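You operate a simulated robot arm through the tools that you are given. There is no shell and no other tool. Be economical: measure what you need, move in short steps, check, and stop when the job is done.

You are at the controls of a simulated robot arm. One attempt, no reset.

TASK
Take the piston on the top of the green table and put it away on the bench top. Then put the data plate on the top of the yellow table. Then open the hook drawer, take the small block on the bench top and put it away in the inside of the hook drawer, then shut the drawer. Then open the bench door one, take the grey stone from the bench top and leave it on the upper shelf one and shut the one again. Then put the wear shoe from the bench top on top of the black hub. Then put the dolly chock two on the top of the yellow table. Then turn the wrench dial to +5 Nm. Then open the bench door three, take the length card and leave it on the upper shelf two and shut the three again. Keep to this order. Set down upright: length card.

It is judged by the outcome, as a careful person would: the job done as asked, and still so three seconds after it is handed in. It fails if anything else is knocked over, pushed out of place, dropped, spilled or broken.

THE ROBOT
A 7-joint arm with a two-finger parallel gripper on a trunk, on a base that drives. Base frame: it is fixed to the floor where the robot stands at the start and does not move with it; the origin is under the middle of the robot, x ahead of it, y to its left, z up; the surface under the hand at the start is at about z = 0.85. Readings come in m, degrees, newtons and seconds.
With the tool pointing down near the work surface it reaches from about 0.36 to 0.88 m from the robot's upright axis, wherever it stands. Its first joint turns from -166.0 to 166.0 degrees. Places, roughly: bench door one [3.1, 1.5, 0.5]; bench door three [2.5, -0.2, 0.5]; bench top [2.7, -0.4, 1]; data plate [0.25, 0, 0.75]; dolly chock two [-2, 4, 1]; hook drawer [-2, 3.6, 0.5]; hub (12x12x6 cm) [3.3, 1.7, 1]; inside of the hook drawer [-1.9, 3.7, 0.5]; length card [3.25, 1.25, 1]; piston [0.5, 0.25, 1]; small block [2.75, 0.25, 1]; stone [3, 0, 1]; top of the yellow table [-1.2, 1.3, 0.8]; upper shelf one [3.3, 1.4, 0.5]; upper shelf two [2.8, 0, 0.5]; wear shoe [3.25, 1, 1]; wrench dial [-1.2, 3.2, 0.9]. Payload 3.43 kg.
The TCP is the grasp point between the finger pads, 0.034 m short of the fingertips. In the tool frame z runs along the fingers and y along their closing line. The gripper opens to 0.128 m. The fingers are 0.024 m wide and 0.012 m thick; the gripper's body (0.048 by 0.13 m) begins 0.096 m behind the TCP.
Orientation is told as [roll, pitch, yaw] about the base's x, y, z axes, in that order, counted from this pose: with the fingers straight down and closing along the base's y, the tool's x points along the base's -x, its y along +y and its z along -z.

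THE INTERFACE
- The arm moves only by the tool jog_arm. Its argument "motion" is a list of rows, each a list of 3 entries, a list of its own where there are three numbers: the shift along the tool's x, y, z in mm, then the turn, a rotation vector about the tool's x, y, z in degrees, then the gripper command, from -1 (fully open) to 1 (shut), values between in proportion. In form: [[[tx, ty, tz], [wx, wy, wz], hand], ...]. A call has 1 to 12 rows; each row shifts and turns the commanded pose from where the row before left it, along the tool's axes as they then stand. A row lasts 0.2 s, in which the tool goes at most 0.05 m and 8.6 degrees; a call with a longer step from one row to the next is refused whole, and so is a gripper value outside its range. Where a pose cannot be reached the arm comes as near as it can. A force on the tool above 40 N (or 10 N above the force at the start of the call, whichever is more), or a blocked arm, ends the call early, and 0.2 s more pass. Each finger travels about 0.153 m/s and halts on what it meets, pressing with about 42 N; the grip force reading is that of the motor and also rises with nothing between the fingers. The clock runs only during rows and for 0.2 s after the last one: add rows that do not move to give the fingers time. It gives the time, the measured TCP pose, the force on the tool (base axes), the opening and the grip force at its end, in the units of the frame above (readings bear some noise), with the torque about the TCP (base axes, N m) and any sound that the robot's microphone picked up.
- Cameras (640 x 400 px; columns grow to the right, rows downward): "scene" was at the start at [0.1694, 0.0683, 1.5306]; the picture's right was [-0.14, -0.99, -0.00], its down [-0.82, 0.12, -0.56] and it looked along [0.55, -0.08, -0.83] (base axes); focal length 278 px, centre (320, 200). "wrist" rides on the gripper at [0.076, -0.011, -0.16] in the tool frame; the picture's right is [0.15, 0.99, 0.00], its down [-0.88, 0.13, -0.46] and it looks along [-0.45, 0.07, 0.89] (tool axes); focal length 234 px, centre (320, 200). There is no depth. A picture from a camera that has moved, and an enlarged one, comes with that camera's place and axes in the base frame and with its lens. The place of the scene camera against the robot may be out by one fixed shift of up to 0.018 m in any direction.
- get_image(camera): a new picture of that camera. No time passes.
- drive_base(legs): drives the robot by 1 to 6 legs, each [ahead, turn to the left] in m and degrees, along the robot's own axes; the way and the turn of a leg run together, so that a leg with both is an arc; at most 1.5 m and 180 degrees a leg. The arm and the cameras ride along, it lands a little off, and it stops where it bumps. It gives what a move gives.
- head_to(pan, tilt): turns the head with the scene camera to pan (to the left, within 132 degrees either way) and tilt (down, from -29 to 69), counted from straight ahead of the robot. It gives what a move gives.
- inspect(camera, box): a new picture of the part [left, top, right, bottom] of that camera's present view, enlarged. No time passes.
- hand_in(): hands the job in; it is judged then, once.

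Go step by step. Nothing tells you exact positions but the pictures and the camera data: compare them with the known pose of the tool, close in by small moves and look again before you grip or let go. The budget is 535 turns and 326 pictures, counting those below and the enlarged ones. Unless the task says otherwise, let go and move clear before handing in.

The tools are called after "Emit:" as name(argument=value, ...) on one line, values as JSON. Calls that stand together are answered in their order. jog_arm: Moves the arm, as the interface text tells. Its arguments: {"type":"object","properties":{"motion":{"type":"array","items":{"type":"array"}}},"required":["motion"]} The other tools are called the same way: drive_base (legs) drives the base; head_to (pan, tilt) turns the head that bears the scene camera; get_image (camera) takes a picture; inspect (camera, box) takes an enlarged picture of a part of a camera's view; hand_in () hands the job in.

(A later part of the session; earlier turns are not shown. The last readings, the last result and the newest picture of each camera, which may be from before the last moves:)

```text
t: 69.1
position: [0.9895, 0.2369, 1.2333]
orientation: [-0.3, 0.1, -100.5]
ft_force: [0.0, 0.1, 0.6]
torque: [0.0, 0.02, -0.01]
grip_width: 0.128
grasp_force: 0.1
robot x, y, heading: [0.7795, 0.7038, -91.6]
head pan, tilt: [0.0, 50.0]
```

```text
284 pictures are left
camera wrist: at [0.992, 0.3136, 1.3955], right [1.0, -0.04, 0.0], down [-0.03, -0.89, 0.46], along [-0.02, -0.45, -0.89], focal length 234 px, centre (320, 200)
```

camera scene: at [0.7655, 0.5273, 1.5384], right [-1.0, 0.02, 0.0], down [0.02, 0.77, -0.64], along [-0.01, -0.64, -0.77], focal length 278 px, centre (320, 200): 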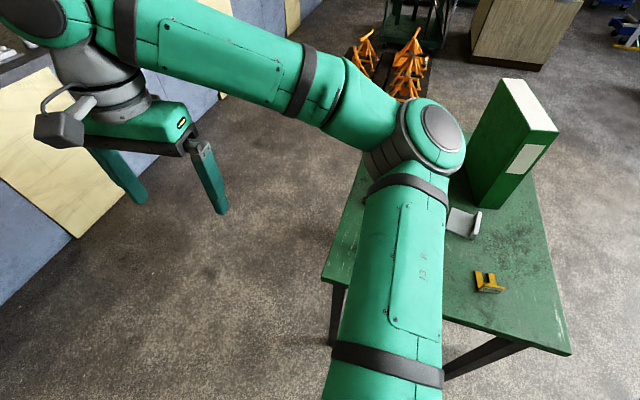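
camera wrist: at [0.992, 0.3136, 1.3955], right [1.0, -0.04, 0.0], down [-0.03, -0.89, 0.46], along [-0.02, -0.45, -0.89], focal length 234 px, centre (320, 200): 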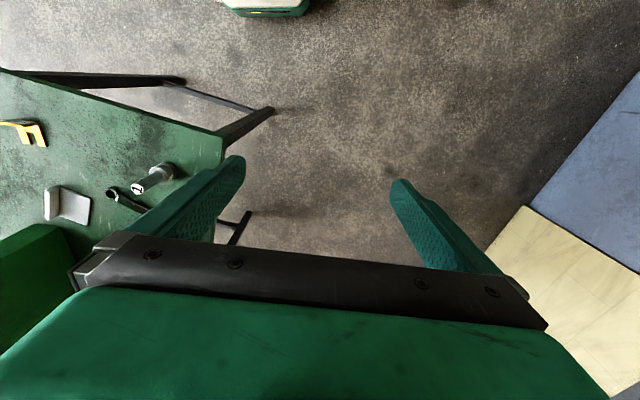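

Emit:
jog_arm(motion=[[[-19.5, -39.7, 0], [0, 0, 0], -1], [[-19.5, -39.7, 0], [0, 0, 0], -1], [[-19.5, -39.7, 0], [0, 0, 0], -1], [[-19.5, -39.7, 0], [0, 0, 0], -1], [[-19.5, -39.7, 0], [0, 0, 0], -1], [[-19.5, -39.7, 0], [0, 0, 0], -1], [[-19.5, -39.7, 0], [0, 0, 0], -1], [[-19.5, -39.7, 0], [0, 0, 0], -1], [[-19.5, -39.7, 0], [0, 0, 0], -1], [[0, 0, 0], [0, 0, 0], -1]])

Emit:
get_image(camera="scene")

Emit:
get_image(camera="wrist")

```text
t: 71.3
position: [0.6075, 0.1299, 1.2374]
orientation: [-0.2, 0.0, -100.5]
ft_force: [-0.1, -0.8, 0.0]
torque: [0.02, 0.0, -0.01]
grip_width: 0.1281
grasp_force: 0.0
robot x, y, heading: [0.7794, 0.7042, -91.1]
head pan, tilt: [0.0, 50.0]
```

```text
283 pictures are left
camera scene: at [0.7654, 0.5273, 1.5384], right [-1.0, 0.02, 0.0], down [0.02, 0.77, -0.64], along [-0.01, -0.64, -0.77], focal length 278 px, centre (320, 200)
```

scene: 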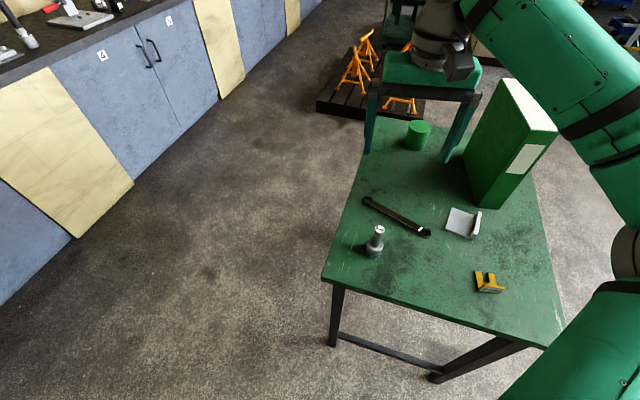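

```text
282 pictures are left
camera wrist: at [0.6092, 0.2061, 1.3976], right [1.0, -0.04, 0.0], down [-0.03, -0.89, 0.46], along [-0.02, -0.45, -0.89], focal length 234 px, centre (320, 200)
```

wrist: 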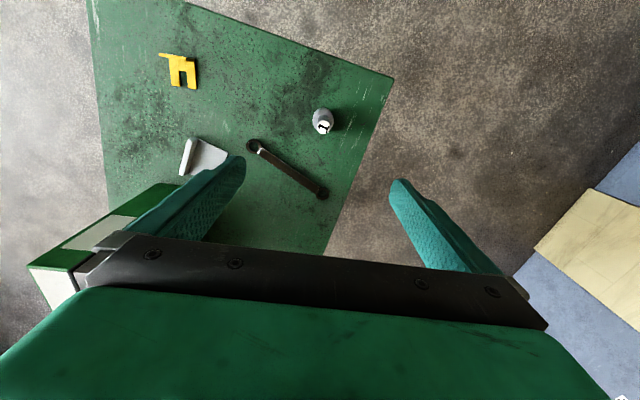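

Emit:
jog_arm(motion=[[[0, 0, 40], [0, 0, 0], -1], [[0, 0, 40], [0, 0, 0], -1], [[0, 0, 40], [0, 0, 0], -1], [[0, 0, 40], [0, 0, 0], -1], [[0, 0, 0], [0, 0, 0], -1]])

Emit:
get_image(camera="scene")

Emit:
get_image(camera="wrist")

```text
t: 72.5
position: [0.605, 0.1296, 1.0756]
orientation: [-0.2, 0.1, -100.4]
ft_force: [0.4, -0.2, 0.4]
torque: [0.02, 0.01, 0.0]
grip_width: 0.1279
grasp_force: 0.0
robot x, y, heading: [0.7768, 0.7032, -91.4]
head pan, tilt: [0.0, 50.0]
```

```text
281 pictures are left
camera scene: at [0.7654, 0.5273, 1.5384], right [-1.0, 0.02, 0.0], down [0.02, 0.77, -0.64], along [-0.01, -0.64, -0.77], focal length 278 px, centre (320, 200)
```

scene: 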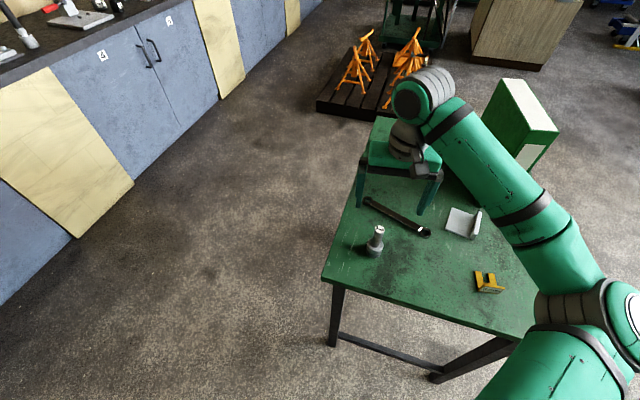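

```text
280 pictures are left
camera wrist: at [0.6086, 0.2059, 1.2357], right [1.0, -0.04, 0.0], down [-0.03, -0.89, 0.46], along [-0.02, -0.46, -0.89], focal length 234 px, centre (320, 200)
```

wrist: 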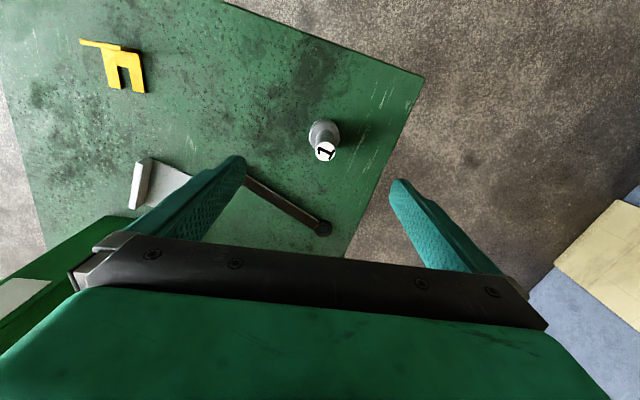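

Emit:
jog_arm(motion=[[[0, 4, 40], [0, 0, 0], -1], [[0, 0, 40], [0, 0, 0], -1], [[0, 0, 40], [0, 0, 0], -1], [[0, 0, 15], [0, 0, 0], -1], [[0, 0, 0], [0, 0, 0], -1]])

Emit:
inspect(camera="scene", box=[310, 160, 470, 260])

Emit:
get_image(camera="wrist")

```text
t: 73.7
position: [0.6077, 0.1291, 0.941]
orientation: [-0.1, 0.0, -100.5]
ft_force: [-0.3, -0.6, -0.1]
torque: [0.0, -0.01, -0.02]
grip_width: 0.128
grasp_force: 0.1
robot x, y, heading: [0.7786, 0.7062, -91.0]
head pan, tilt: [0.0, 50.0]
```

```text
4.00 times, centred on (390, 210) of scene
camera zoom: at [0.7654, 0.5273, 1.5384], right [-1.0, 0.02, 0.0], down [0.02, 0.77, -0.64], along [-0.01, -0.64, -0.77], focal length 1111 px, centre (40, 160)
```

zoom: 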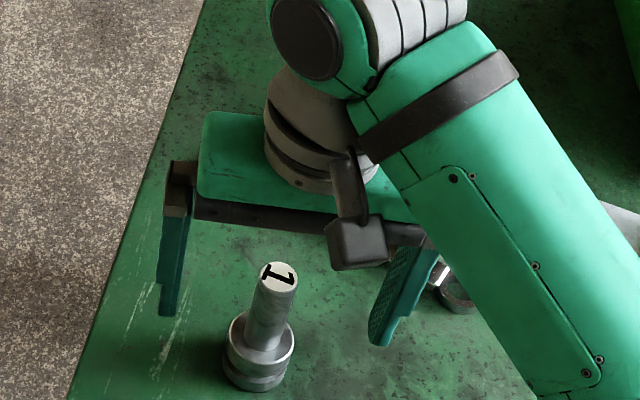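

```text
278 pictures are left
camera wrist: at [0.611, 0.2055, 1.1009], right [1.0, -0.04, 0.0], down [-0.03, -0.89, 0.46], along [-0.02, -0.45, -0.89], focal length 234 px, centre (320, 200)
```

wrist: 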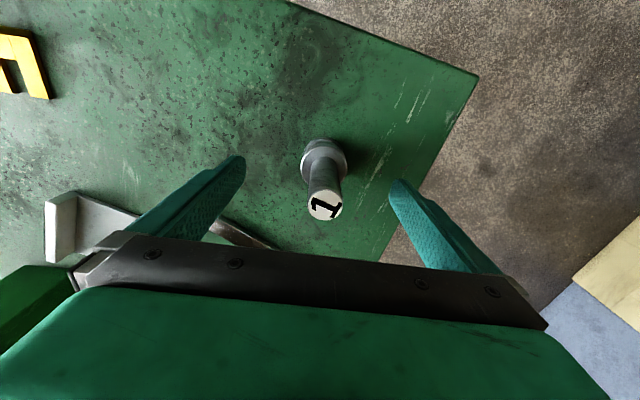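

The stem sits between the fingers. Closing.

Emit:
jog_arm(motion=[[[3, 2, 0], [0, 0, 0], -1], [[0, 0, 0], [0, 0, 0], -0.3], [[0, 0, 0], [0, 0, 0], 0.2], [[0, 0, 0], [0, 0, 0], 0.5], [[0, 0, 0], [0, 0, 0], 0.8], [[0, 0, 0], [0, 0, 0], 1], [[0, 0, 0], [0, 0, 0], 1]])

Emit:
inspect(camera="scene", box=[310, 160, 470, 260])

```text
t: 75.3
position: [0.6113, 0.1316, 0.942]
orientation: [-0.2, 0.1, -100.5]
ft_force: [2.3, -0.3, 2.5]
torque: [-0.07, -0.32, 0.01]
grip_width: 0.0238
grasp_force: 42.2
robot x, y, heading: [0.7763, 0.7092, -91.6]
head pan, tilt: [0.0, 50.0]
```

```text
4.00 times, centred on (390, 210) of scene
camera zoom: at [0.7655, 0.5274, 1.5384], right [-1.0, 0.02, 0.0], down [0.02, 0.77, -0.64], along [-0.01, -0.64, -0.77], focal length 1111 px, centre (40, 160)
```

zoom: 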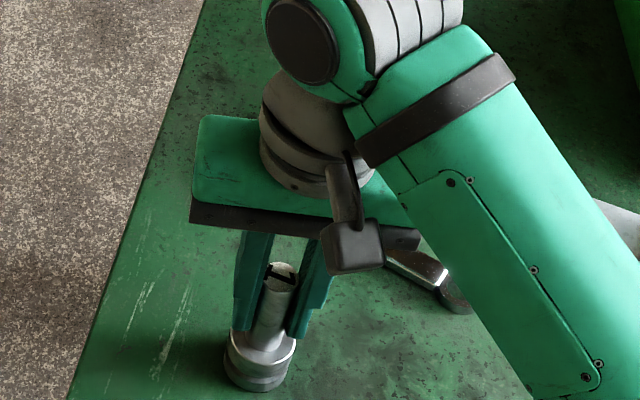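

Emit:
jog_arm(motion=[[[0, 0, -20], [0, 0, 0], 1], [[0, 0, -40], [0, 0, 0], 1], [[0, 0, -45], [0, 0, 0], 1], [[0, 0, -45], [0, 0, 0], 1], [[0, 0, -45], [0, 0, 0], 1], [[0, 0, -45], [0, 0, 0], 1], [[0, 0, -45], [0, 0, 0], 1], [[0, 0, 0], [0, 0, 0], 1]])

Emit:
get_image(camera="scene")

Emit:
get_image(camera="wrist")

```text
t: 77.1
position: [0.6126, 0.1318, 1.2265]
orientation: [-0.2, 0.1, -100.5]
ft_force: [0.7, -0.1, -4.1]
torque: [0.0, -0.02, 0.03]
grip_width: 0.0237
grasp_force: 41.8
robot x, y, heading: [0.7788, 0.7041, -91.5]
head pan, tilt: [0.0, 50.0]
```

```text
276 pictures are left
camera scene: at [0.7653, 0.5272, 1.5384], right [-1.0, 0.02, 0.0], down [0.02, 0.77, -0.64], along [-0.01, -0.64, -0.77], focal length 278 px, centre (320, 200)
```

scene: 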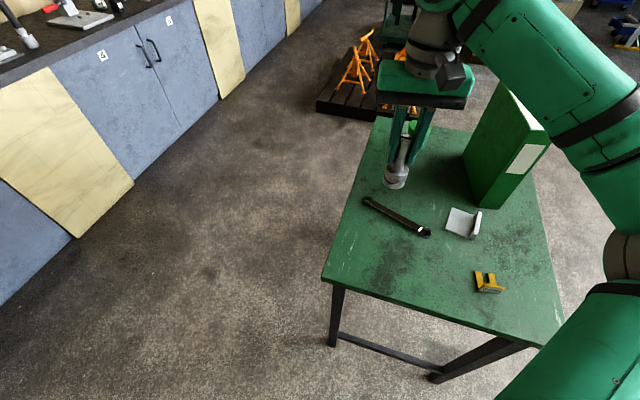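

```text
275 pictures are left
camera wrist: at [0.6155, 0.2084, 1.387], right [1.0, -0.04, 0.0], down [-0.03, -0.89, 0.45], along [-0.02, -0.45, -0.89], focal length 234 px, centre (320, 200)
```

wrist: 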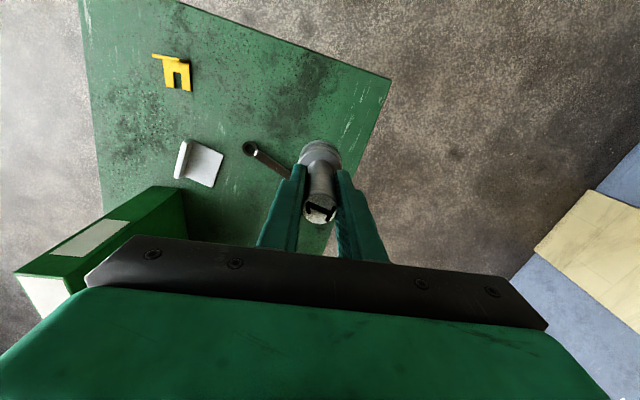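

Piston in hand. I'll drive toward the bench and look for a free spot on its top.

Emit:
drive_base(legs=[[0, 46.5], [1.2, 0], [0, 25]])

Emit:
head_to(pan=0, tilt=25)

Emit:
get_image(camera="scene")

```text
t: 86.9
position: [2.108, -0.4831, 1.2275]
orientation: [-0.1, 0.1, -29.6]
ft_force: [0.5, 0.2, -3.9]
torque: [0.01, -0.02, -0.03]
grip_width: 0.0235
grasp_force: 41.6
robot x, y, heading: [1.6183, -0.1355, -20.1]
head pan, tilt: [0.0, 50.0]
```

```text
t: 87.8
position: [2.1078, -0.4815, 1.2262]
orientation: [-0.2, 0.0, -29.6]
ft_force: [0.3, 0.1, -3.8]
torque: [0.01, 0.0, -0.01]
grip_width: 0.0235
grasp_force: 41.7
robot x, y, heading: [1.6187, -0.1378, -20.4]
head pan, tilt: [0.0, 25.0]
```

```text
274 pictures are left
camera scene: at [1.7952, -0.2033, 1.5758], right [-0.35, -0.94, 0.0], down [-0.4, 0.15, -0.91], along [0.85, -0.31, -0.42], focal length 278 px, centre (320, 200)
```

scene: 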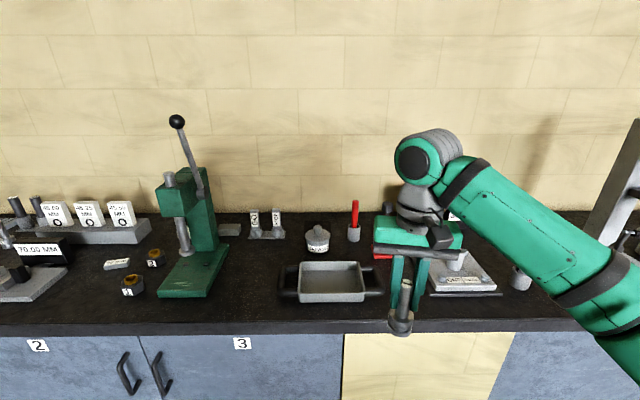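

Emit:
inspect(camera="scene", box=[0, 180, 160, 310])

Emit:
inspect(camera="scene", box=[150, 190, 390, 340])

Emit:
head_to(pan=35, tilt=25)

Emit:
get_image(camera="scene")

Emit:
inspect(camera="scene", box=[150, 150, 400, 306])

```text
3.08 times, centred on (80, 245) of scene
camera zoom: at [1.7952, -0.2033, 1.5758], right [-0.35, -0.94, 0.0], down [-0.4, 0.15, -0.91], along [0.85, -0.31, -0.42], focal length 855 px, centre (1058, 62)
```

zoom: 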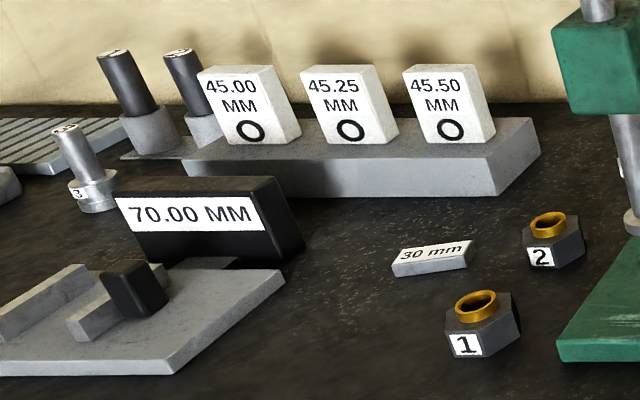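

```text
2.67 times, centred on (270, 265) of scene
camera zoom: at [1.7952, -0.2033, 1.5758], right [-0.35, -0.94, 0.0], down [-0.4, 0.15, -0.91], along [0.85, -0.31, -0.42], focal length 741 px, centre (453, 27)
```

zoom: 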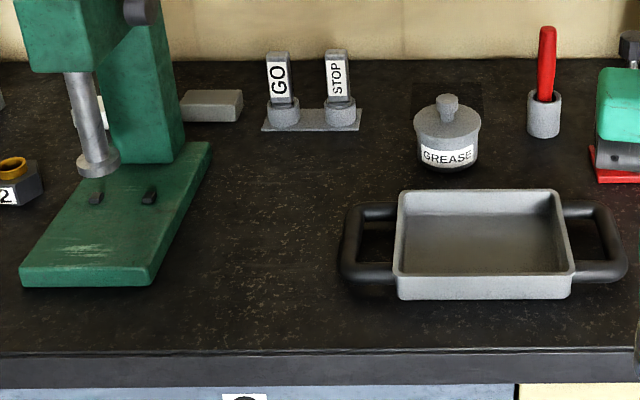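

```text
t: 88.8
position: [2.1061, -0.4828, 1.226]
orientation: [-0.2, 0.0, -29.6]
ft_force: [-0.2, 0.4, -3.9]
torque: [0.02, 0.01, -0.02]
grip_width: 0.0236
grasp_force: 41.3
robot x, y, heading: [1.6145, -0.1388, -20.1]
head pan, tilt: [35.0, 25.0]
```

```text
271 pictures are left
camera scene: at [1.7979, -0.148, 1.5759], right [0.25, -0.97, 0.0], down [-0.41, -0.11, -0.91], along [0.88, 0.23, -0.42], focal length 278 px, centre (320, 200)
```

scene: 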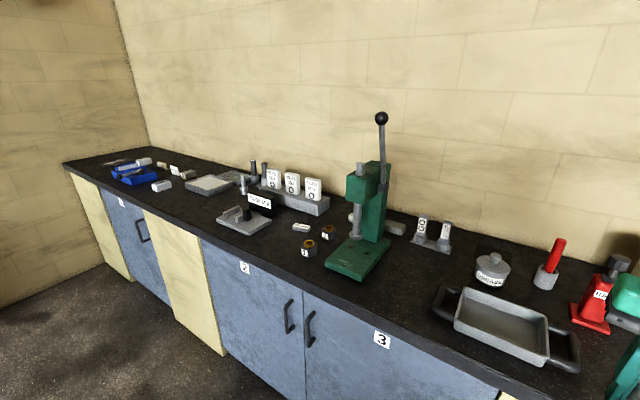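

```text
2.56 times, centred on (275, 228) of scene
camera zoom: at [1.7979, -0.148, 1.5759], right [0.25, -0.97, 0.0], down [-0.41, -0.11, -0.91], along [0.88, 0.23, -0.42], focal length 711 px, centre (435, 128)
```

zoom: 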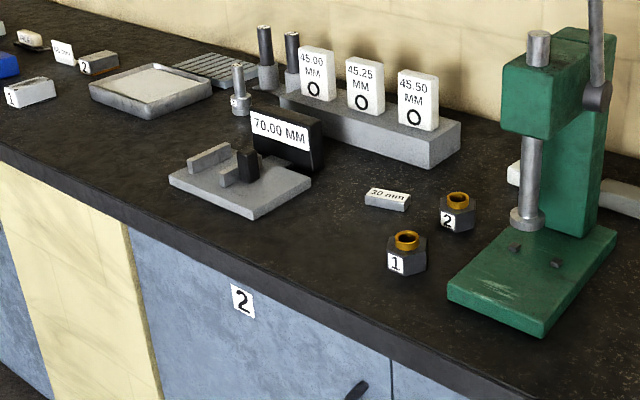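

I see "30 mm" small block, the press, tray, cards and so on. There is a free spot between the press and the tray, at about (2.57, -0.24). I'll drive closer and set the piston there.

Emit:
drive_base(legs=[[0.25, 0]])

Emit:
head_to(pan=5, tilt=40)

Emit:
get_image(camera="scene")

Emit:
get_image(camera="wrist")

```text
t: 90.6
position: [2.3402, -0.5667, 1.2275]
orientation: [-0.1, 0.1, -29.5]
ft_force: [0.9, -0.5, -3.8]
torque: [0.01, 0.02, 0.0]
grip_width: 0.0238
grasp_force: 41.9
robot x, y, heading: [1.8529, -0.2225, -20.3]
head pan, tilt: [35.0, 25.0]
```

```text
t: 91.6
position: [2.3408, -0.566, 1.2261]
orientation: [-0.2, 0.1, -29.4]
ft_force: [0.1, -0.9, -4.6]
torque: [0.02, 0.0, 0.01]
grip_width: 0.0234
grasp_force: 41.7
robot x, y, heading: [1.8524, -0.2213, -20.2]
head pan, tilt: [5.0, 40.0]
```

```text
269 pictures are left
camera scene: at [2.0241, -0.2792, 1.5526], right [-0.26, -0.97, 0.0], down [-0.62, 0.17, -0.77], along [0.74, -0.2, -0.64], focal length 278 px, centre (320, 200)
```

scene: 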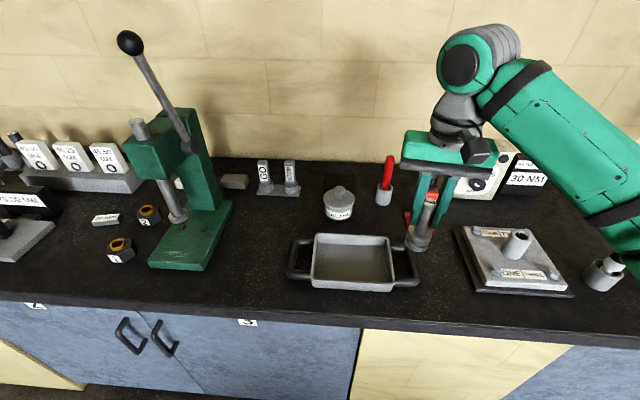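

```text
268 pictures are left
camera wrist: at [2.2691, -0.5379, 1.3866], right [0.36, 0.93, 0.0], down [0.83, -0.32, 0.45], along [0.42, -0.17, -0.89], focal length 234 px, centre (320, 200)
```

wrist: 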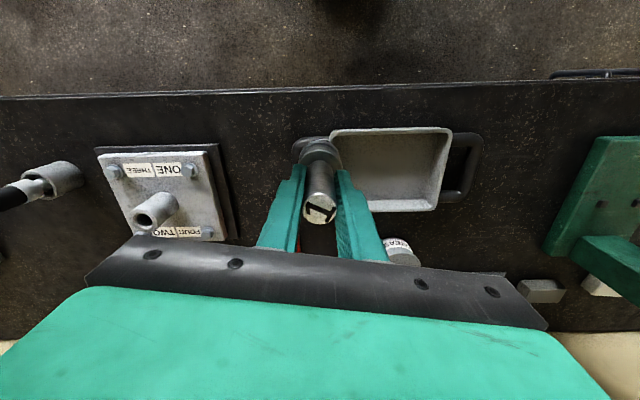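

Emit:
jog_arm(motion=[[[-4.9, 41.9, 0], [0, 0, 0], 1], [[-4.9, 41.9, 0], [0, 0, 0], 1], [[-4.9, 41.9, 0], [0, 0, 0], 1], [[-4.9, 41.9, 0], [0, 0, 0], 1], [[-4.9, 41.9, 0], [0, 0, 0], 1], [[-4.9, 41.9, 0], [0, 0, 0], 1], [[-4.9, 41.9, 0], [0, 0, 0], 1], [[-4.9, 41.9, 0], [0, 0, 0], 1], [[-4.9, 41.9, 0], [0, 0, 0], 1], [[-4.9, 41.9, 0], [0, 0, 0], 1], [[0, 0, 0], [0, 0, 0], 1]])

Emit:
get_image(camera="scene")

Emit:
get_image(camera="wrist")

```text
t: 94.0
position: [2.5903, -0.2257, 1.2257]
orientation: [-0.1, -0.1, -29.4]
ft_force: [-0.3, 0.0, -3.9]
torque: [0.02, 0.02, -0.02]
grip_width: 0.0236
grasp_force: 42.0
robot x, y, heading: [1.8497, -0.2269, -20.3]
head pan, tilt: [5.0, 40.0]
```

```text
267 pictures are left
camera scene: at [2.0241, -0.2791, 1.5525], right [-0.26, -0.97, 0.0], down [-0.62, 0.17, -0.77], along [0.74, -0.2, -0.64], focal length 278 px, centre (320, 200)
```

scene: 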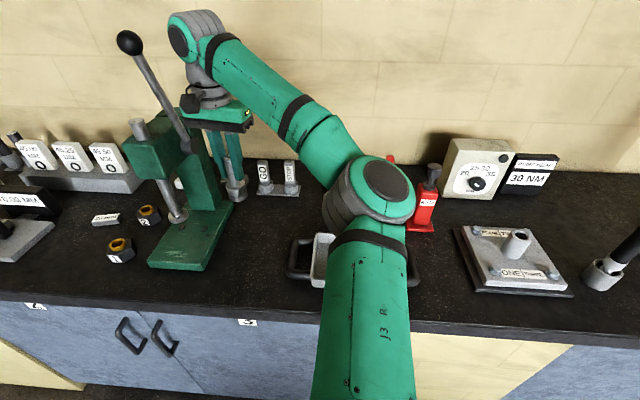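

```text
266 pictures are left
camera wrist: at [2.5185, -0.1975, 1.3857], right [0.36, 0.93, 0.0], down [0.83, -0.32, 0.45], along [0.42, -0.17, -0.89], focal length 234 px, centre (320, 200)
```

wrist: 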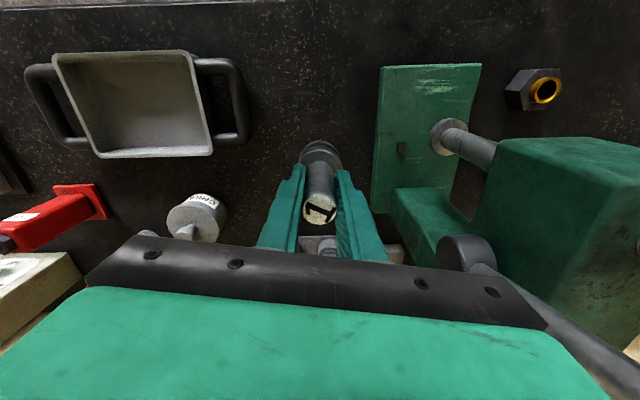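

The gripper is close to the press's lever, so I'll pull back toward the front edge before going down.

Emit:
jog_arm(motion=[[[35, -28, 0], [0, 0, 0], 1], [[36, -28, 0], [0, 0, 0], 1], [[0, 0, 0], [0, 0, 0], 1], [[0, 0, 40], [0, 0, 0], 1], [[0, 0, 40], [0, 0, 0], 1], [[0, 0, 0], [0, 0, 0], 1]])

Emit:
get_image(camera="scene")

Emit:
get_image(camera="wrist")

```text
t: 95.4
position: [2.5005, -0.2405, 1.1455]
orientation: [-0.2, 0.0, -29.6]
ft_force: [0.4, -0.5, -4.5]
torque: [-0.01, -0.03, 0.01]
grip_width: 0.0235
grasp_force: 41.9
robot x, y, heading: [1.8521, -0.2231, -20.1]
head pan, tilt: [5.0, 40.0]
```

```text
265 pictures are left
camera scene: at [2.0241, -0.2791, 1.5525], right [-0.26, -0.97, 0.0], down [-0.62, 0.17, -0.77], along [0.74, -0.2, -0.64], focal length 278 px, centre (320, 200)
```

scene: 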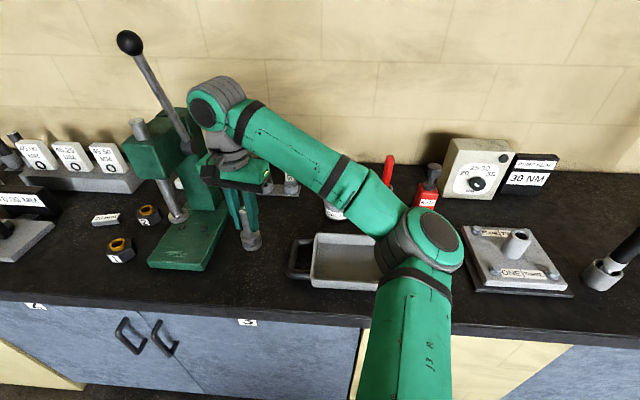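

```text
264 pictures are left
camera wrist: at [2.4284, -0.2118, 1.3055], right [0.36, 0.93, 0.0], down [0.83, -0.32, 0.45], along [0.42, -0.17, -0.89], focal length 234 px, centre (320, 200)
```

wrist: 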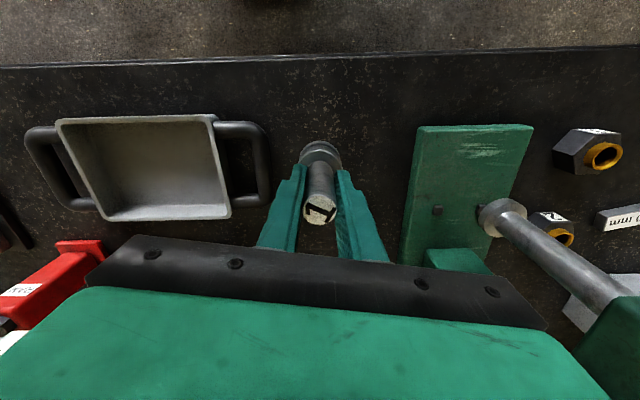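

Emit:
jog_arm(motion=[[[0, 0, 30], [0, 0, 0], 1], [[0, 0, 30], [0, 0, 0], 1], [[0, 0, 25], [0, 0, 0], 1], [[0, 0, 0], [0, 0, 0], 1]])

Emit:
inspect(camera="scene", box=[160, 160, 320, 290])

Emit:
get_image(camera="wrist")

```text
t: 96.4
position: [2.5005, -0.2414, 1.0591]
orientation: [-0.2, 0.0, -29.5]
ft_force: [0.2, -0.5, -3.2]
torque: [0.02, 0.0, -0.04]
grip_width: 0.0236
grasp_force: 42.2
robot x, y, heading: [1.8485, -0.2278, -20.2]
head pan, tilt: [5.0, 40.0]
```

```text
3.08 times, centred on (240, 225) of scene
camera zoom: at [2.0241, -0.2791, 1.5525], right [-0.26, -0.97, 0.0], down [-0.62, 0.17, -0.77], along [0.74, -0.2, -0.64], focal length 855 px, centre (566, 123)
```

zoom: 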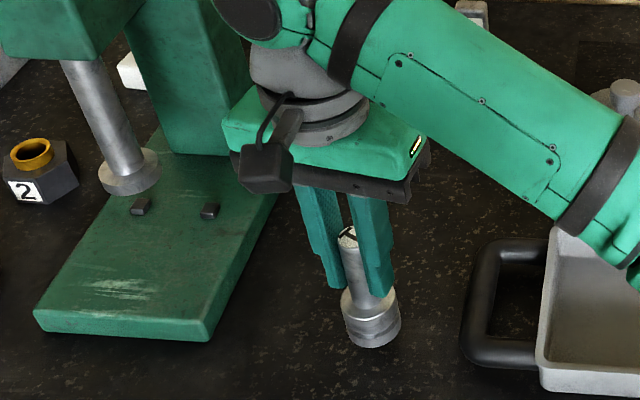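

```text
262 pictures are left
camera wrist: at [2.4284, -0.2118, 1.2197], right [0.36, 0.93, 0.0], down [0.83, -0.32, 0.46], along [0.42, -0.17, -0.89], focal length 234 px, centre (320, 200)
```

wrist: 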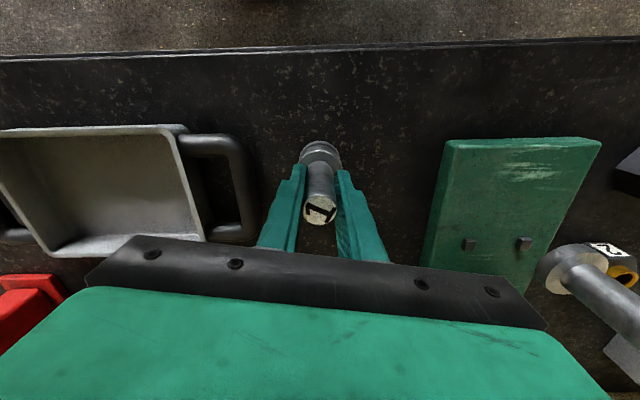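

Emit:
jog_arm(motion=[[[0, 0, 10], [0, 0, 0], 1], [[0, 0, 8], [0, 0, 0], 1], [[0, 0, 6], [0, 0, 0], 1], [[0, 0, 6], [0, 0, 0], 1], [[0, 0, 6], [0, 0, 0], 1], [[0, 0, 5], [0, 0, 0], 1], [[0, 0, 4], [0, 0, 0], 1], [[0, 0, 4], [0, 0, 0], 1], [[0, 0, 4], [0, 0, 0], 1]])

```text
t: 97.7
position: [2.5003, -0.24, 1.0241]
orientation: [-0.1, -0.1, -29.5]
ft_force: [-3.0, -1.2, 4.8]
torque: [0.14, 0.12, 0.01]
grip_width: 0.0234
grasp_force: 42.0
robot x, y, heading: [1.8535, -0.2244, -20.2]
head pan, tilt: [5.0, 40.0]
stopped in row 6: the force on the tool passed its limit at 64 N (the readings are from after the stop); the commanded pose is now the measured one
```

The piston is standing on the bench. I'll open the fingers and lift away.

Emit:
jog_arm(motion=[[[0, 0, -0.5], [0, 0, 0], 0.6], [[0, 0, 0], [0, 0, 0], 0.3], [[0, 0, 0], [0, 0, 0], 0.2], [[0, 0, 0], [0, 0, 0], 0.2], [[0, 0, -20], [0, 0, 0], 0.2], [[0, 0, -40], [0, 0, 0], 0.2], [[0, 0, -45], [0, 0, 0], 0.2], [[0, 0, -45], [0, 0, 0], 0.2], [[0, 0, -45], [0, 0, 0], 0], [[0, 0, 0], [0, 0, 0], -0.5]])

Emit:
get_image(camera="scene")

Emit:
get_image(camera="wrist")

```text
t: 99.9
position: [2.5005, -0.2399, 1.2182]
orientation: [-0.2, 0.0, -29.4]
ft_force: [-0.1, 0.5, 0.8]
torque: [0.02, -0.01, -0.02]
grip_width: 0.0958
grasp_force: 0.0
robot x, y, heading: [1.8514, -0.2224, -20.2]
head pan, tilt: [5.0, 40.0]
```

```text
261 pictures are left
camera scene: at [2.0241, -0.2791, 1.5525], right [-0.26, -0.97, 0.0], down [-0.62, 0.17, -0.77], along [0.74, -0.2, -0.64], focal length 278 px, centre (320, 200)
```

scene: 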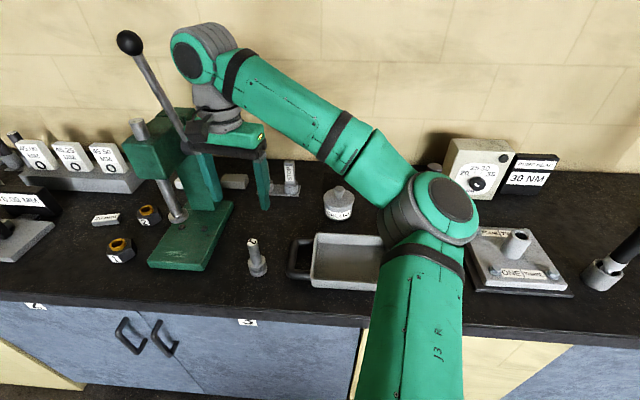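

```text
260 pictures are left
camera wrist: at [2.4289, -0.2115, 1.3781], right [0.36, 0.93, 0.0], down [0.83, -0.32, 0.46], along [0.43, -0.17, -0.89], focal length 234 px, centre (320, 200)
```

wrist: 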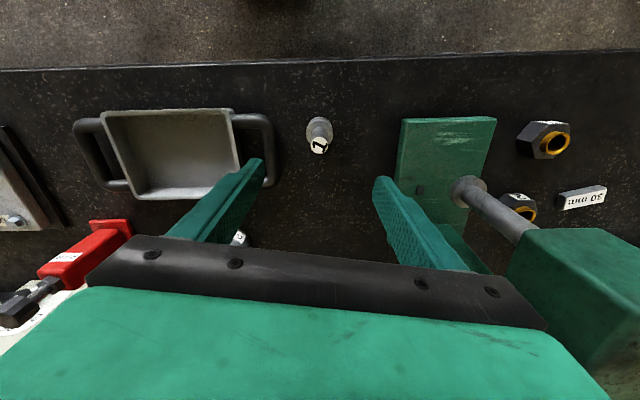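

The piston is done. Now back off and drive round to the data plate, approaching from the table's left side again.

Emit:
drive_base(legs=[[-0.6, 0], [0, 133], [0.88, 0], [0, 67], [0.45, 0], [0, 90]])

Emit:
head_to(pan=0, tilt=50)

Emit:
get_image(camera="scene")

Emit:
get_image(camera="wrist")

```text
t: 123.8
position: [0.6996, 0.1792, 1.2181]
orientation: [-0.1, 0.0, -99.6]
ft_force: [-0.4, 0.5, -0.4]
torque: [-0.04, 0.0, -0.01]
grip_width: 0.096
grasp_force: 0.0
robot x, y, heading: [0.4925, 0.7962, -89.9]
head pan, tilt: [5.0, 40.0]
```

```text
t: 124.5
position: [0.6993, 0.1795, 1.2174]
orientation: [0.0, -0.1, -99.6]
ft_force: [-0.1, 0.3, 0.2]
torque: [0.04, 0.01, -0.01]
grip_width: 0.096
grasp_force: 0.2
robot x, y, heading: [0.4929, 0.8009, -90.2]
head pan, tilt: [0.0, 50.0]
```

```text
259 pictures are left
camera scene: at [0.4842, 0.6174, 1.5384], right [-1.0, 0.0, 0.0], down [0.0, 0.77, -0.64], along [0.0, -0.64, -0.77], focal length 278 px, centre (320, 200)
```

scene: 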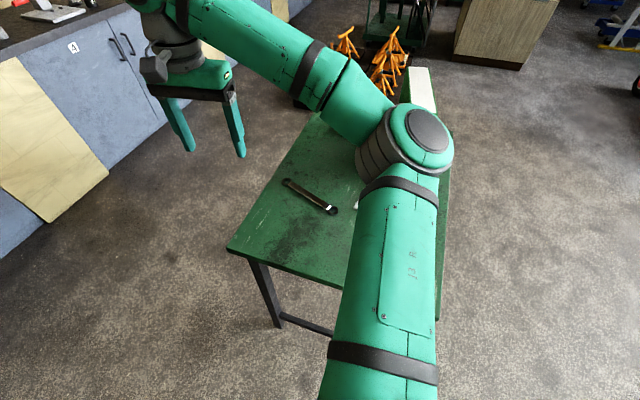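

```text
258 pictures are left
camera wrist: at [0.7002, 0.257, 1.3777], right [1.0, -0.02, 0.0], down [-0.02, -0.89, 0.46], along [-0.01, -0.46, -0.89], focal length 234 px, centre (320, 200)
```

wrist: 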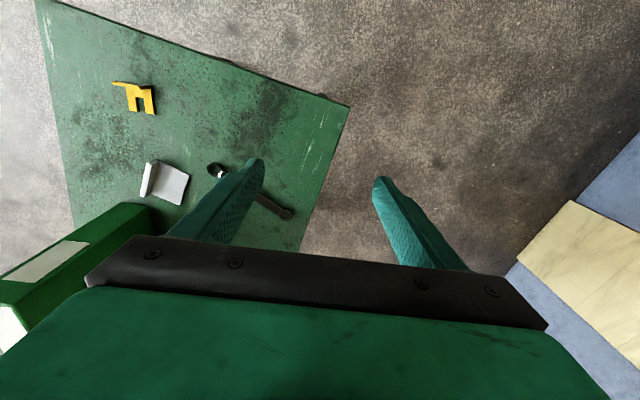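

Emit:
jog_arm(motion=[[[-14.6, -38.1, 0], [0, 0, 0], -1], [[-14.6, -38.1, 0], [0, 0, 0], -1], [[-14.6, -38.1, 0], [0, 0, 0], -1], [[-14.6, -38.1, 0], [0, 0, 0], -1], [[-14.6, -38.1, 0], [0, 0, 0], -1], [[-14.6, -38.1, 0], [0, 0, 0], -1], [[-14.6, -38.1, 0], [0, 0, 0], -1], [[-14.6, -38.1, 0], [0, 0, 0], -1], [[-14.6, -38.1, 0], [0, 0, 0], -1], [[-14.6, -38.1, 0], [0, 0, 0], -1], [[0, 0, 0], [0, 0, 8], -1], [[0, 0, 0], [0, 0, 8], -1]])

Emit:
jog_arm(motion=[[[0, 0, 0], [0, 0, 4], -0.5], [[0, 0, 0], [0, 0, 0], -0.5], [[0, 0, 0], [0, 0, 0], -0.5]])

Emit:
get_image(camera="scene")

Emit:
get_image(camera="wrist")

```text
t: 127.1
position: [0.2991, 0.0986, 1.2194]
orientation: [-0.1, -0.1, -115.8]
ft_force: [-0.5, -1.0, 0.0]
torque: [0.02, 0.04, 0.01]
grip_width: 0.1279
grasp_force: 0.1
robot x, y, heading: [0.4919, 0.7929, -90.0]
head pan, tilt: [0.0, 50.0]
```

```text
t: 127.9
position: [0.2987, 0.0982, 1.2187]
orientation: [0.0, -0.1, -119.7]
ft_force: [0.6, 0.0, 0.0]
torque: [0.04, 0.02, 0.03]
grip_width: 0.0959
grasp_force: 0.1
robot x, y, heading: [0.4938, 0.7964, -90.2]
head pan, tilt: [0.0, 50.0]
```

```text
257 pictures are left
camera scene: at [0.484, 0.6174, 1.5384], right [-1.0, 0.0, 0.0], down [0.0, 0.77, -0.64], along [0.0, -0.64, -0.77], focal length 278 px, centre (320, 200)
```

scene: 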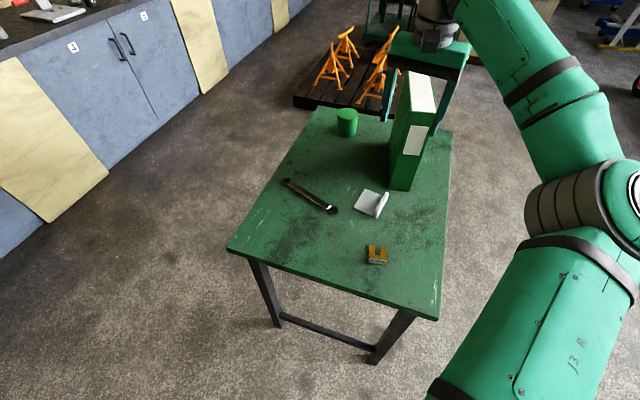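

```text
256 pictures are left
camera wrist: at [0.3261, 0.171, 1.3785], right [0.93, -0.36, 0.0], down [-0.32, -0.83, 0.46], along [-0.17, -0.43, -0.89], focal length 234 px, centre (320, 200)
```

wrist: 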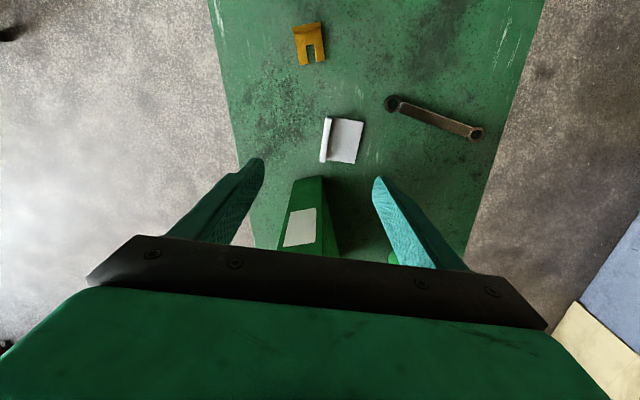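

Emit:
jog_arm(motion=[[[-42, 15, 0], [0, 0, 0], -0.5], [[0, 0, 45], [0, 0, 0], -0.5], [[0, 0, 45], [0, 0, 0], -0.5], [[0, 0, 45], [0, 0, 0], -0.5], [[0, 0, 45], [0, 0, 0], -0.5], [[0, 0, 30], [0, 0, 0], -0.5], [[0, 0, 0], [0, 0, 0], -0.5]])

Emit:
get_image(camera="scene")

Emit:
get_image(camera="wrist")

```text
t: 129.5
position: [0.2905, 0.0554, 1.0098]
orientation: [0.0, -0.1, -119.6]
ft_force: [-0.6, 0.6, -0.5]
torque: [0.02, -0.02, 0.02]
grip_width: 0.0958
grasp_force: 0.1
robot x, y, heading: [0.4885, 0.799, -90.2]
head pan, tilt: [0.0, 50.0]
```

```text
255 pictures are left
camera scene: at [0.484, 0.6174, 1.5384], right [-1.0, 0.0, 0.0], down [0.0, 0.77, -0.64], along [0.0, -0.64, -0.77], focal length 278 px, centre (320, 200)
```

scene: 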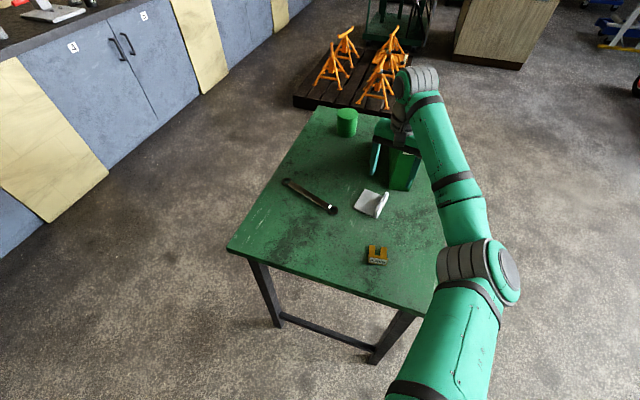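

```text
254 pictures are left
camera wrist: at [0.3176, 0.1278, 1.1687], right [0.93, -0.36, 0.0], down [-0.32, -0.83, 0.46], along [-0.17, -0.43, -0.89], focal length 234 px, centre (320, 200)
```

wrist: 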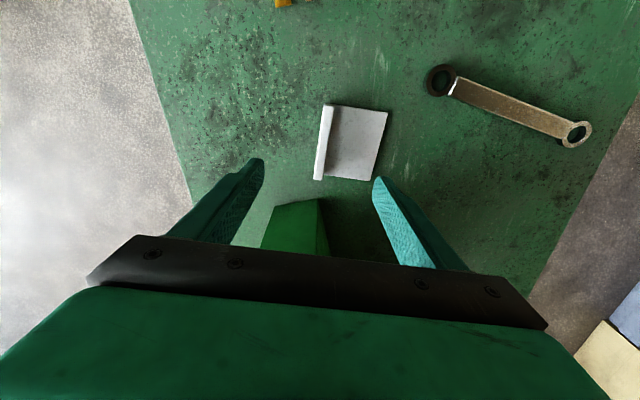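

The hand is in line with the plate's upright lip. I'll shift a little toward the lip's far end from the binder and go lower.

Emit:
jog_arm(motion=[[[15, 0, 30], [0, 0, 0], -0.5], [[0, 0, 30], [0, 0, 0], -0.5], [[0, 0, 30], [0, 0, 0], -0.5], [[0, 0, 10], [0, 0, 0], -0.5], [[0, 0, 0], [0, 0, 0], -0.5]])

Emit:
inspect(camera="scene", box=[320, 80, 480, 230])

Emit:
get_image(camera="wrist")

```text
t: 130.7
position: [0.2982, 0.0685, 0.9087]
orientation: [0.0, -0.1, -119.6]
ft_force: [0.4, -0.3, -0.2]
torque: [0.02, -0.05, -0.01]
grip_width: 0.0959
grasp_force: 0.0
robot x, y, heading: [0.4908, 0.7939, -90.1]
head pan, tilt: [0.0, 50.0]
```

```text
2.67 times, centred on (400, 155) of scene
camera zoom: at [0.484, 0.6174, 1.5384], right [-1.0, 0.0, 0.0], down [0.0, 0.77, -0.64], along [0.0, -0.64, -0.77], focal length 741 px, centre (107, 320)
```

zoom: 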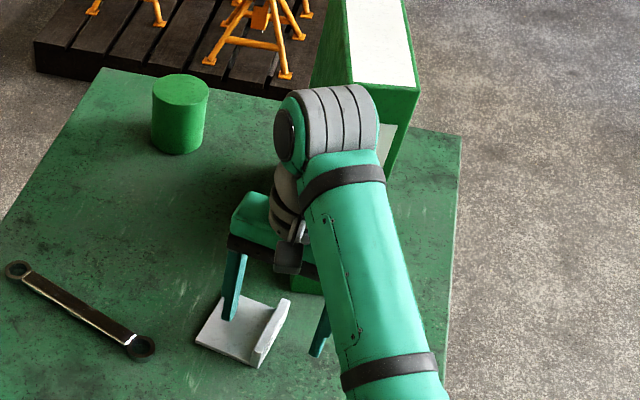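

```text
252 pictures are left
camera wrist: at [0.3252, 0.1407, 1.0687], right [0.93, -0.36, 0.0], down [-0.32, -0.83, 0.46], along [-0.17, -0.43, -0.89], focal length 234 px, centre (320, 200)
```

wrist: 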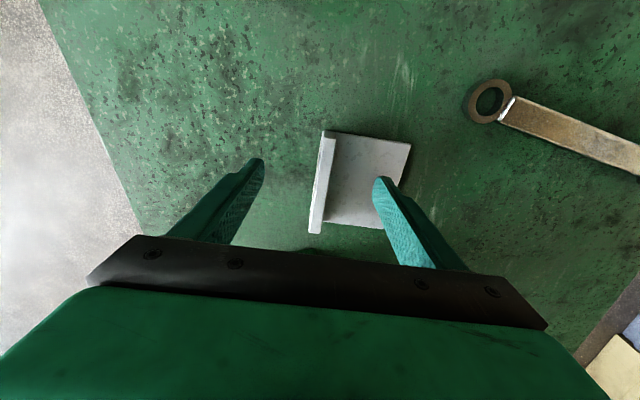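

Emit:
jog_arm(motion=[[[0, 0, 9], [0, 0, 0], -0.5], [[0, 0, 3], [0, 0, 0], -0.5], [[0, 0, 0], [0, 0, 0], 0], [[0, 0, 0], [0, 0, 0], 0.4], [[0, 0, 0], [0, 0, 0], 0.6], [[0, 0, 0], [0, 0, 0], 0.8], [[0, 0, 0], [0, 0, 0], 1], [[0, 0, 0], [0, 0, 0], 1]])

Emit:
get_image(camera="wrist")

```text
t: 132.5
position: [0.2986, 0.0679, 0.8961]
orientation: [0.0, -0.1, -119.6]
ft_force: [-0.1, 0.0, 1.4]
torque: [0.03, -0.03, 0.04]
grip_width: 0.0111
grasp_force: 42.2
robot x, y, heading: [0.4947, 0.794, -90.0]
head pan, tilt: [0.0, 50.0]
```

```text
251 pictures are left
camera wrist: at [0.3255, 0.1407, 1.0563], right [0.93, -0.36, 0.0], down [-0.32, -0.83, 0.46], along [-0.17, -0.43, -0.89], focal length 234 px, centre (320, 200)
```

wrist: 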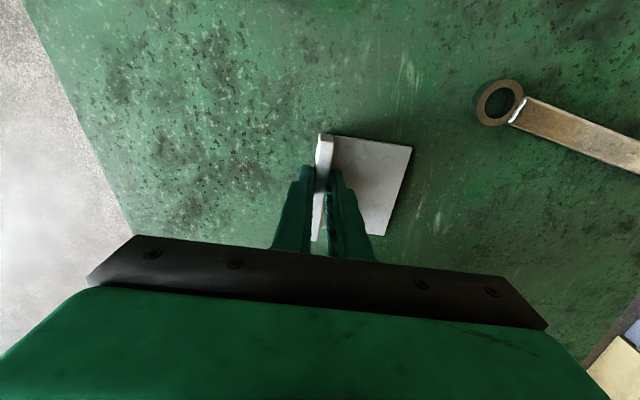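

Lip gripped. Lifting.

Emit:
jog_arm(motion=[[[0, 0, -10], [0, 0, 0], 1], [[0, 0, -25], [0, 0, 0], 1], [[0, 0, -40], [0, 0, 0], 1], [[0, 0, -45], [0, 0, 0], 1], [[0, 0, -45], [0, 0, 0], 1], [[0, 0, -45], [0, 0, 0], 1], [[0, 0, -45], [0, 0, 0], 1], [[0, 0, -45], [0, 0, 0], 1], [[0, 0, 0], [0, 0, 0], 1]])

Emit:
get_image(camera="wrist")

Emit:
get_image(camera="scene")

```text
t: 134.5
position: [0.2961, 0.0692, 1.1955]
orientation: [0.0, -0.1, -119.7]
ft_force: [0.0, -0.4, -0.3]
torque: [0.02, 0.01, 0.03]
grip_width: 0.0114
grasp_force: 42.1
robot x, y, heading: [0.4924, 0.798, -90.2]
head pan, tilt: [0.0, 50.0]
```

```text
250 pictures are left
camera wrist: at [0.325, 0.1399, 1.3557], right [0.93, -0.36, 0.0], down [-0.32, -0.83, 0.46], along [-0.17, -0.43, -0.89], focal length 234 px, centre (320, 200)
```

wrist: 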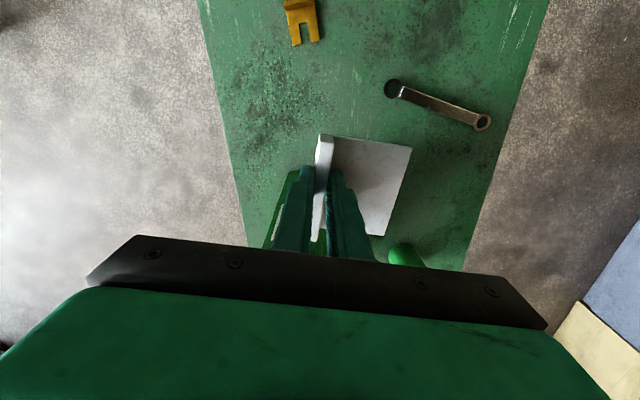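

```text
249 pictures are left
camera scene: at [0.484, 0.6173, 1.5384], right [-1.0, 0.0, 0.0], down [0.0, 0.77, -0.64], along [0.0, -0.64, -0.77], focal length 278 px, centre (320, 200)
```

scene: 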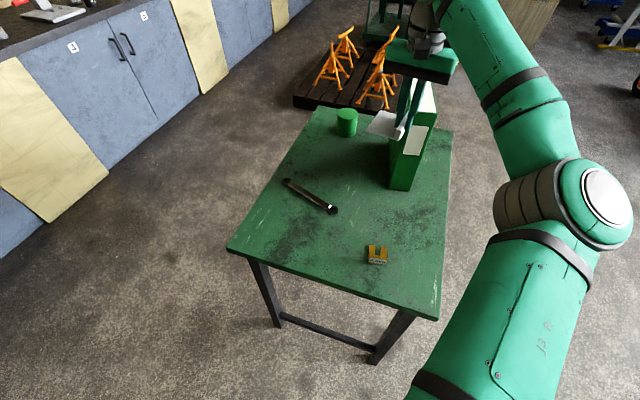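

Now drive to the yellow table. I'll raise the plate above binder height first.

Emit:
jog_arm(motion=[[[0, 0, -40], [0, 0, 0], 1], [[0, 0, -40], [0, 0, 0], 1], [[20, 0, 0], [0, 0, 0], 1], [[40, 0, 0], [0, 0, 0], 1], [[40, 0, 0], [0, 0, 0], 1], [[0, 0, 0], [0, 0, 0], 1]])

Emit:
drive_base(legs=[[0, -108], [0.8, 0]])

Emit:
head_to(pan=0, tilt=40)

Emit:
get_image(camera="scene")

```text
t: 135.9
position: [0.348, 0.1555, 1.2769]
orientation: [-0.1, -0.1, -119.6]
ft_force: [0.1, 0.1, -1.0]
torque: [0.01, 0.01, 0.01]
grip_width: 0.0112
grasp_force: 42.0
robot x, y, heading: [0.4909, 0.7974, -90.4]
head pan, tilt: [0.0, 50.0]
```

```text
t: 145.3
position: [-0.8225, 1.385, 1.276]
orientation: [0.0, -0.1, 132.2]
ft_force: [-0.8, 0.1, -0.9]
torque: [-0.02, -0.02, -0.04]
grip_width: 0.011
grasp_force: 41.9
robot x, y, heading: [-0.26, 1.0464, 161.6]
head pan, tilt: [0.0, 50.0]
```

```text
t: 146.0
position: [-0.8248, 1.3858, 1.2763]
orientation: [0.0, 0.0, 132.1]
ft_force: [-0.3, 0.0, -1.3]
torque: [-0.01, -0.01, -0.02]
grip_width: 0.0108
grasp_force: 41.9
robot x, y, heading: [-0.2609, 1.0458, 161.5]
head pan, tilt: [0.0, 40.0]
```

```text
248 pictures are left
camera scene: at [-0.4489, 1.1098, 1.5525], right [0.31, 0.95, 0.0], down [0.61, -0.2, -0.77], along [-0.73, 0.24, -0.64], focal length 278 px, centre (320, 200)
```

scene: 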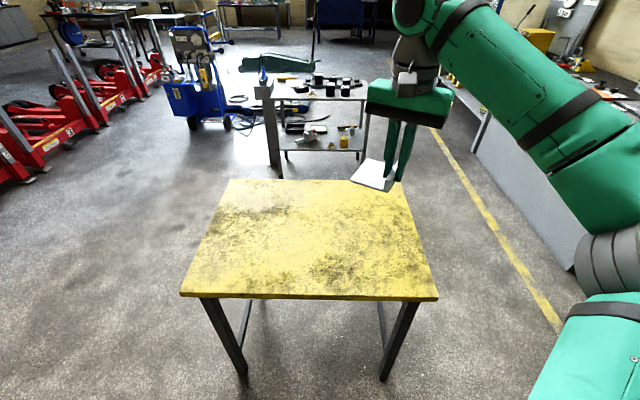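

Emit:
drive_base(legs=[[0.22, 0]])

Emit:
get_image(camera="scene")

Emit:
get_image(camera="wrist")

```text
t: 147.7
position: [-1.0342, 1.4555, 1.2758]
orientation: [0.0, -0.1, 132.0]
ft_force: [0.0, -0.1, -2.0]
torque: [-0.01, -0.02, -0.04]
grip_width: 0.0111
grasp_force: 42.0
robot x, y, heading: [-0.4707, 1.1142, 161.4]
head pan, tilt: [0.0, 40.0]
```

```text
247 pictures are left
camera scene: at [-0.6594, 1.1799, 1.5525], right [0.32, 0.95, 0.0], down [0.61, -0.2, -0.77], along [-0.73, 0.24, -0.64], focal length 278 px, centre (320, 200)
```

scene: 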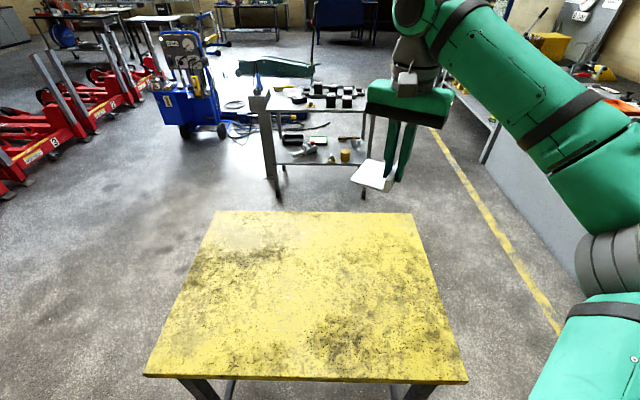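

```text
246 pictures are left
camera wrist: at [-0.9755, 1.407, 1.4364], right [-0.64, -0.77, 0.0], down [-0.69, 0.57, 0.46], along [-0.35, 0.29, -0.89], focal length 234 px, centre (320, 200)
```

wrist: 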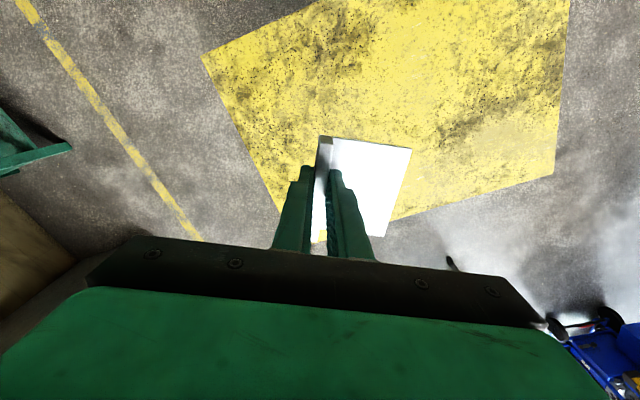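

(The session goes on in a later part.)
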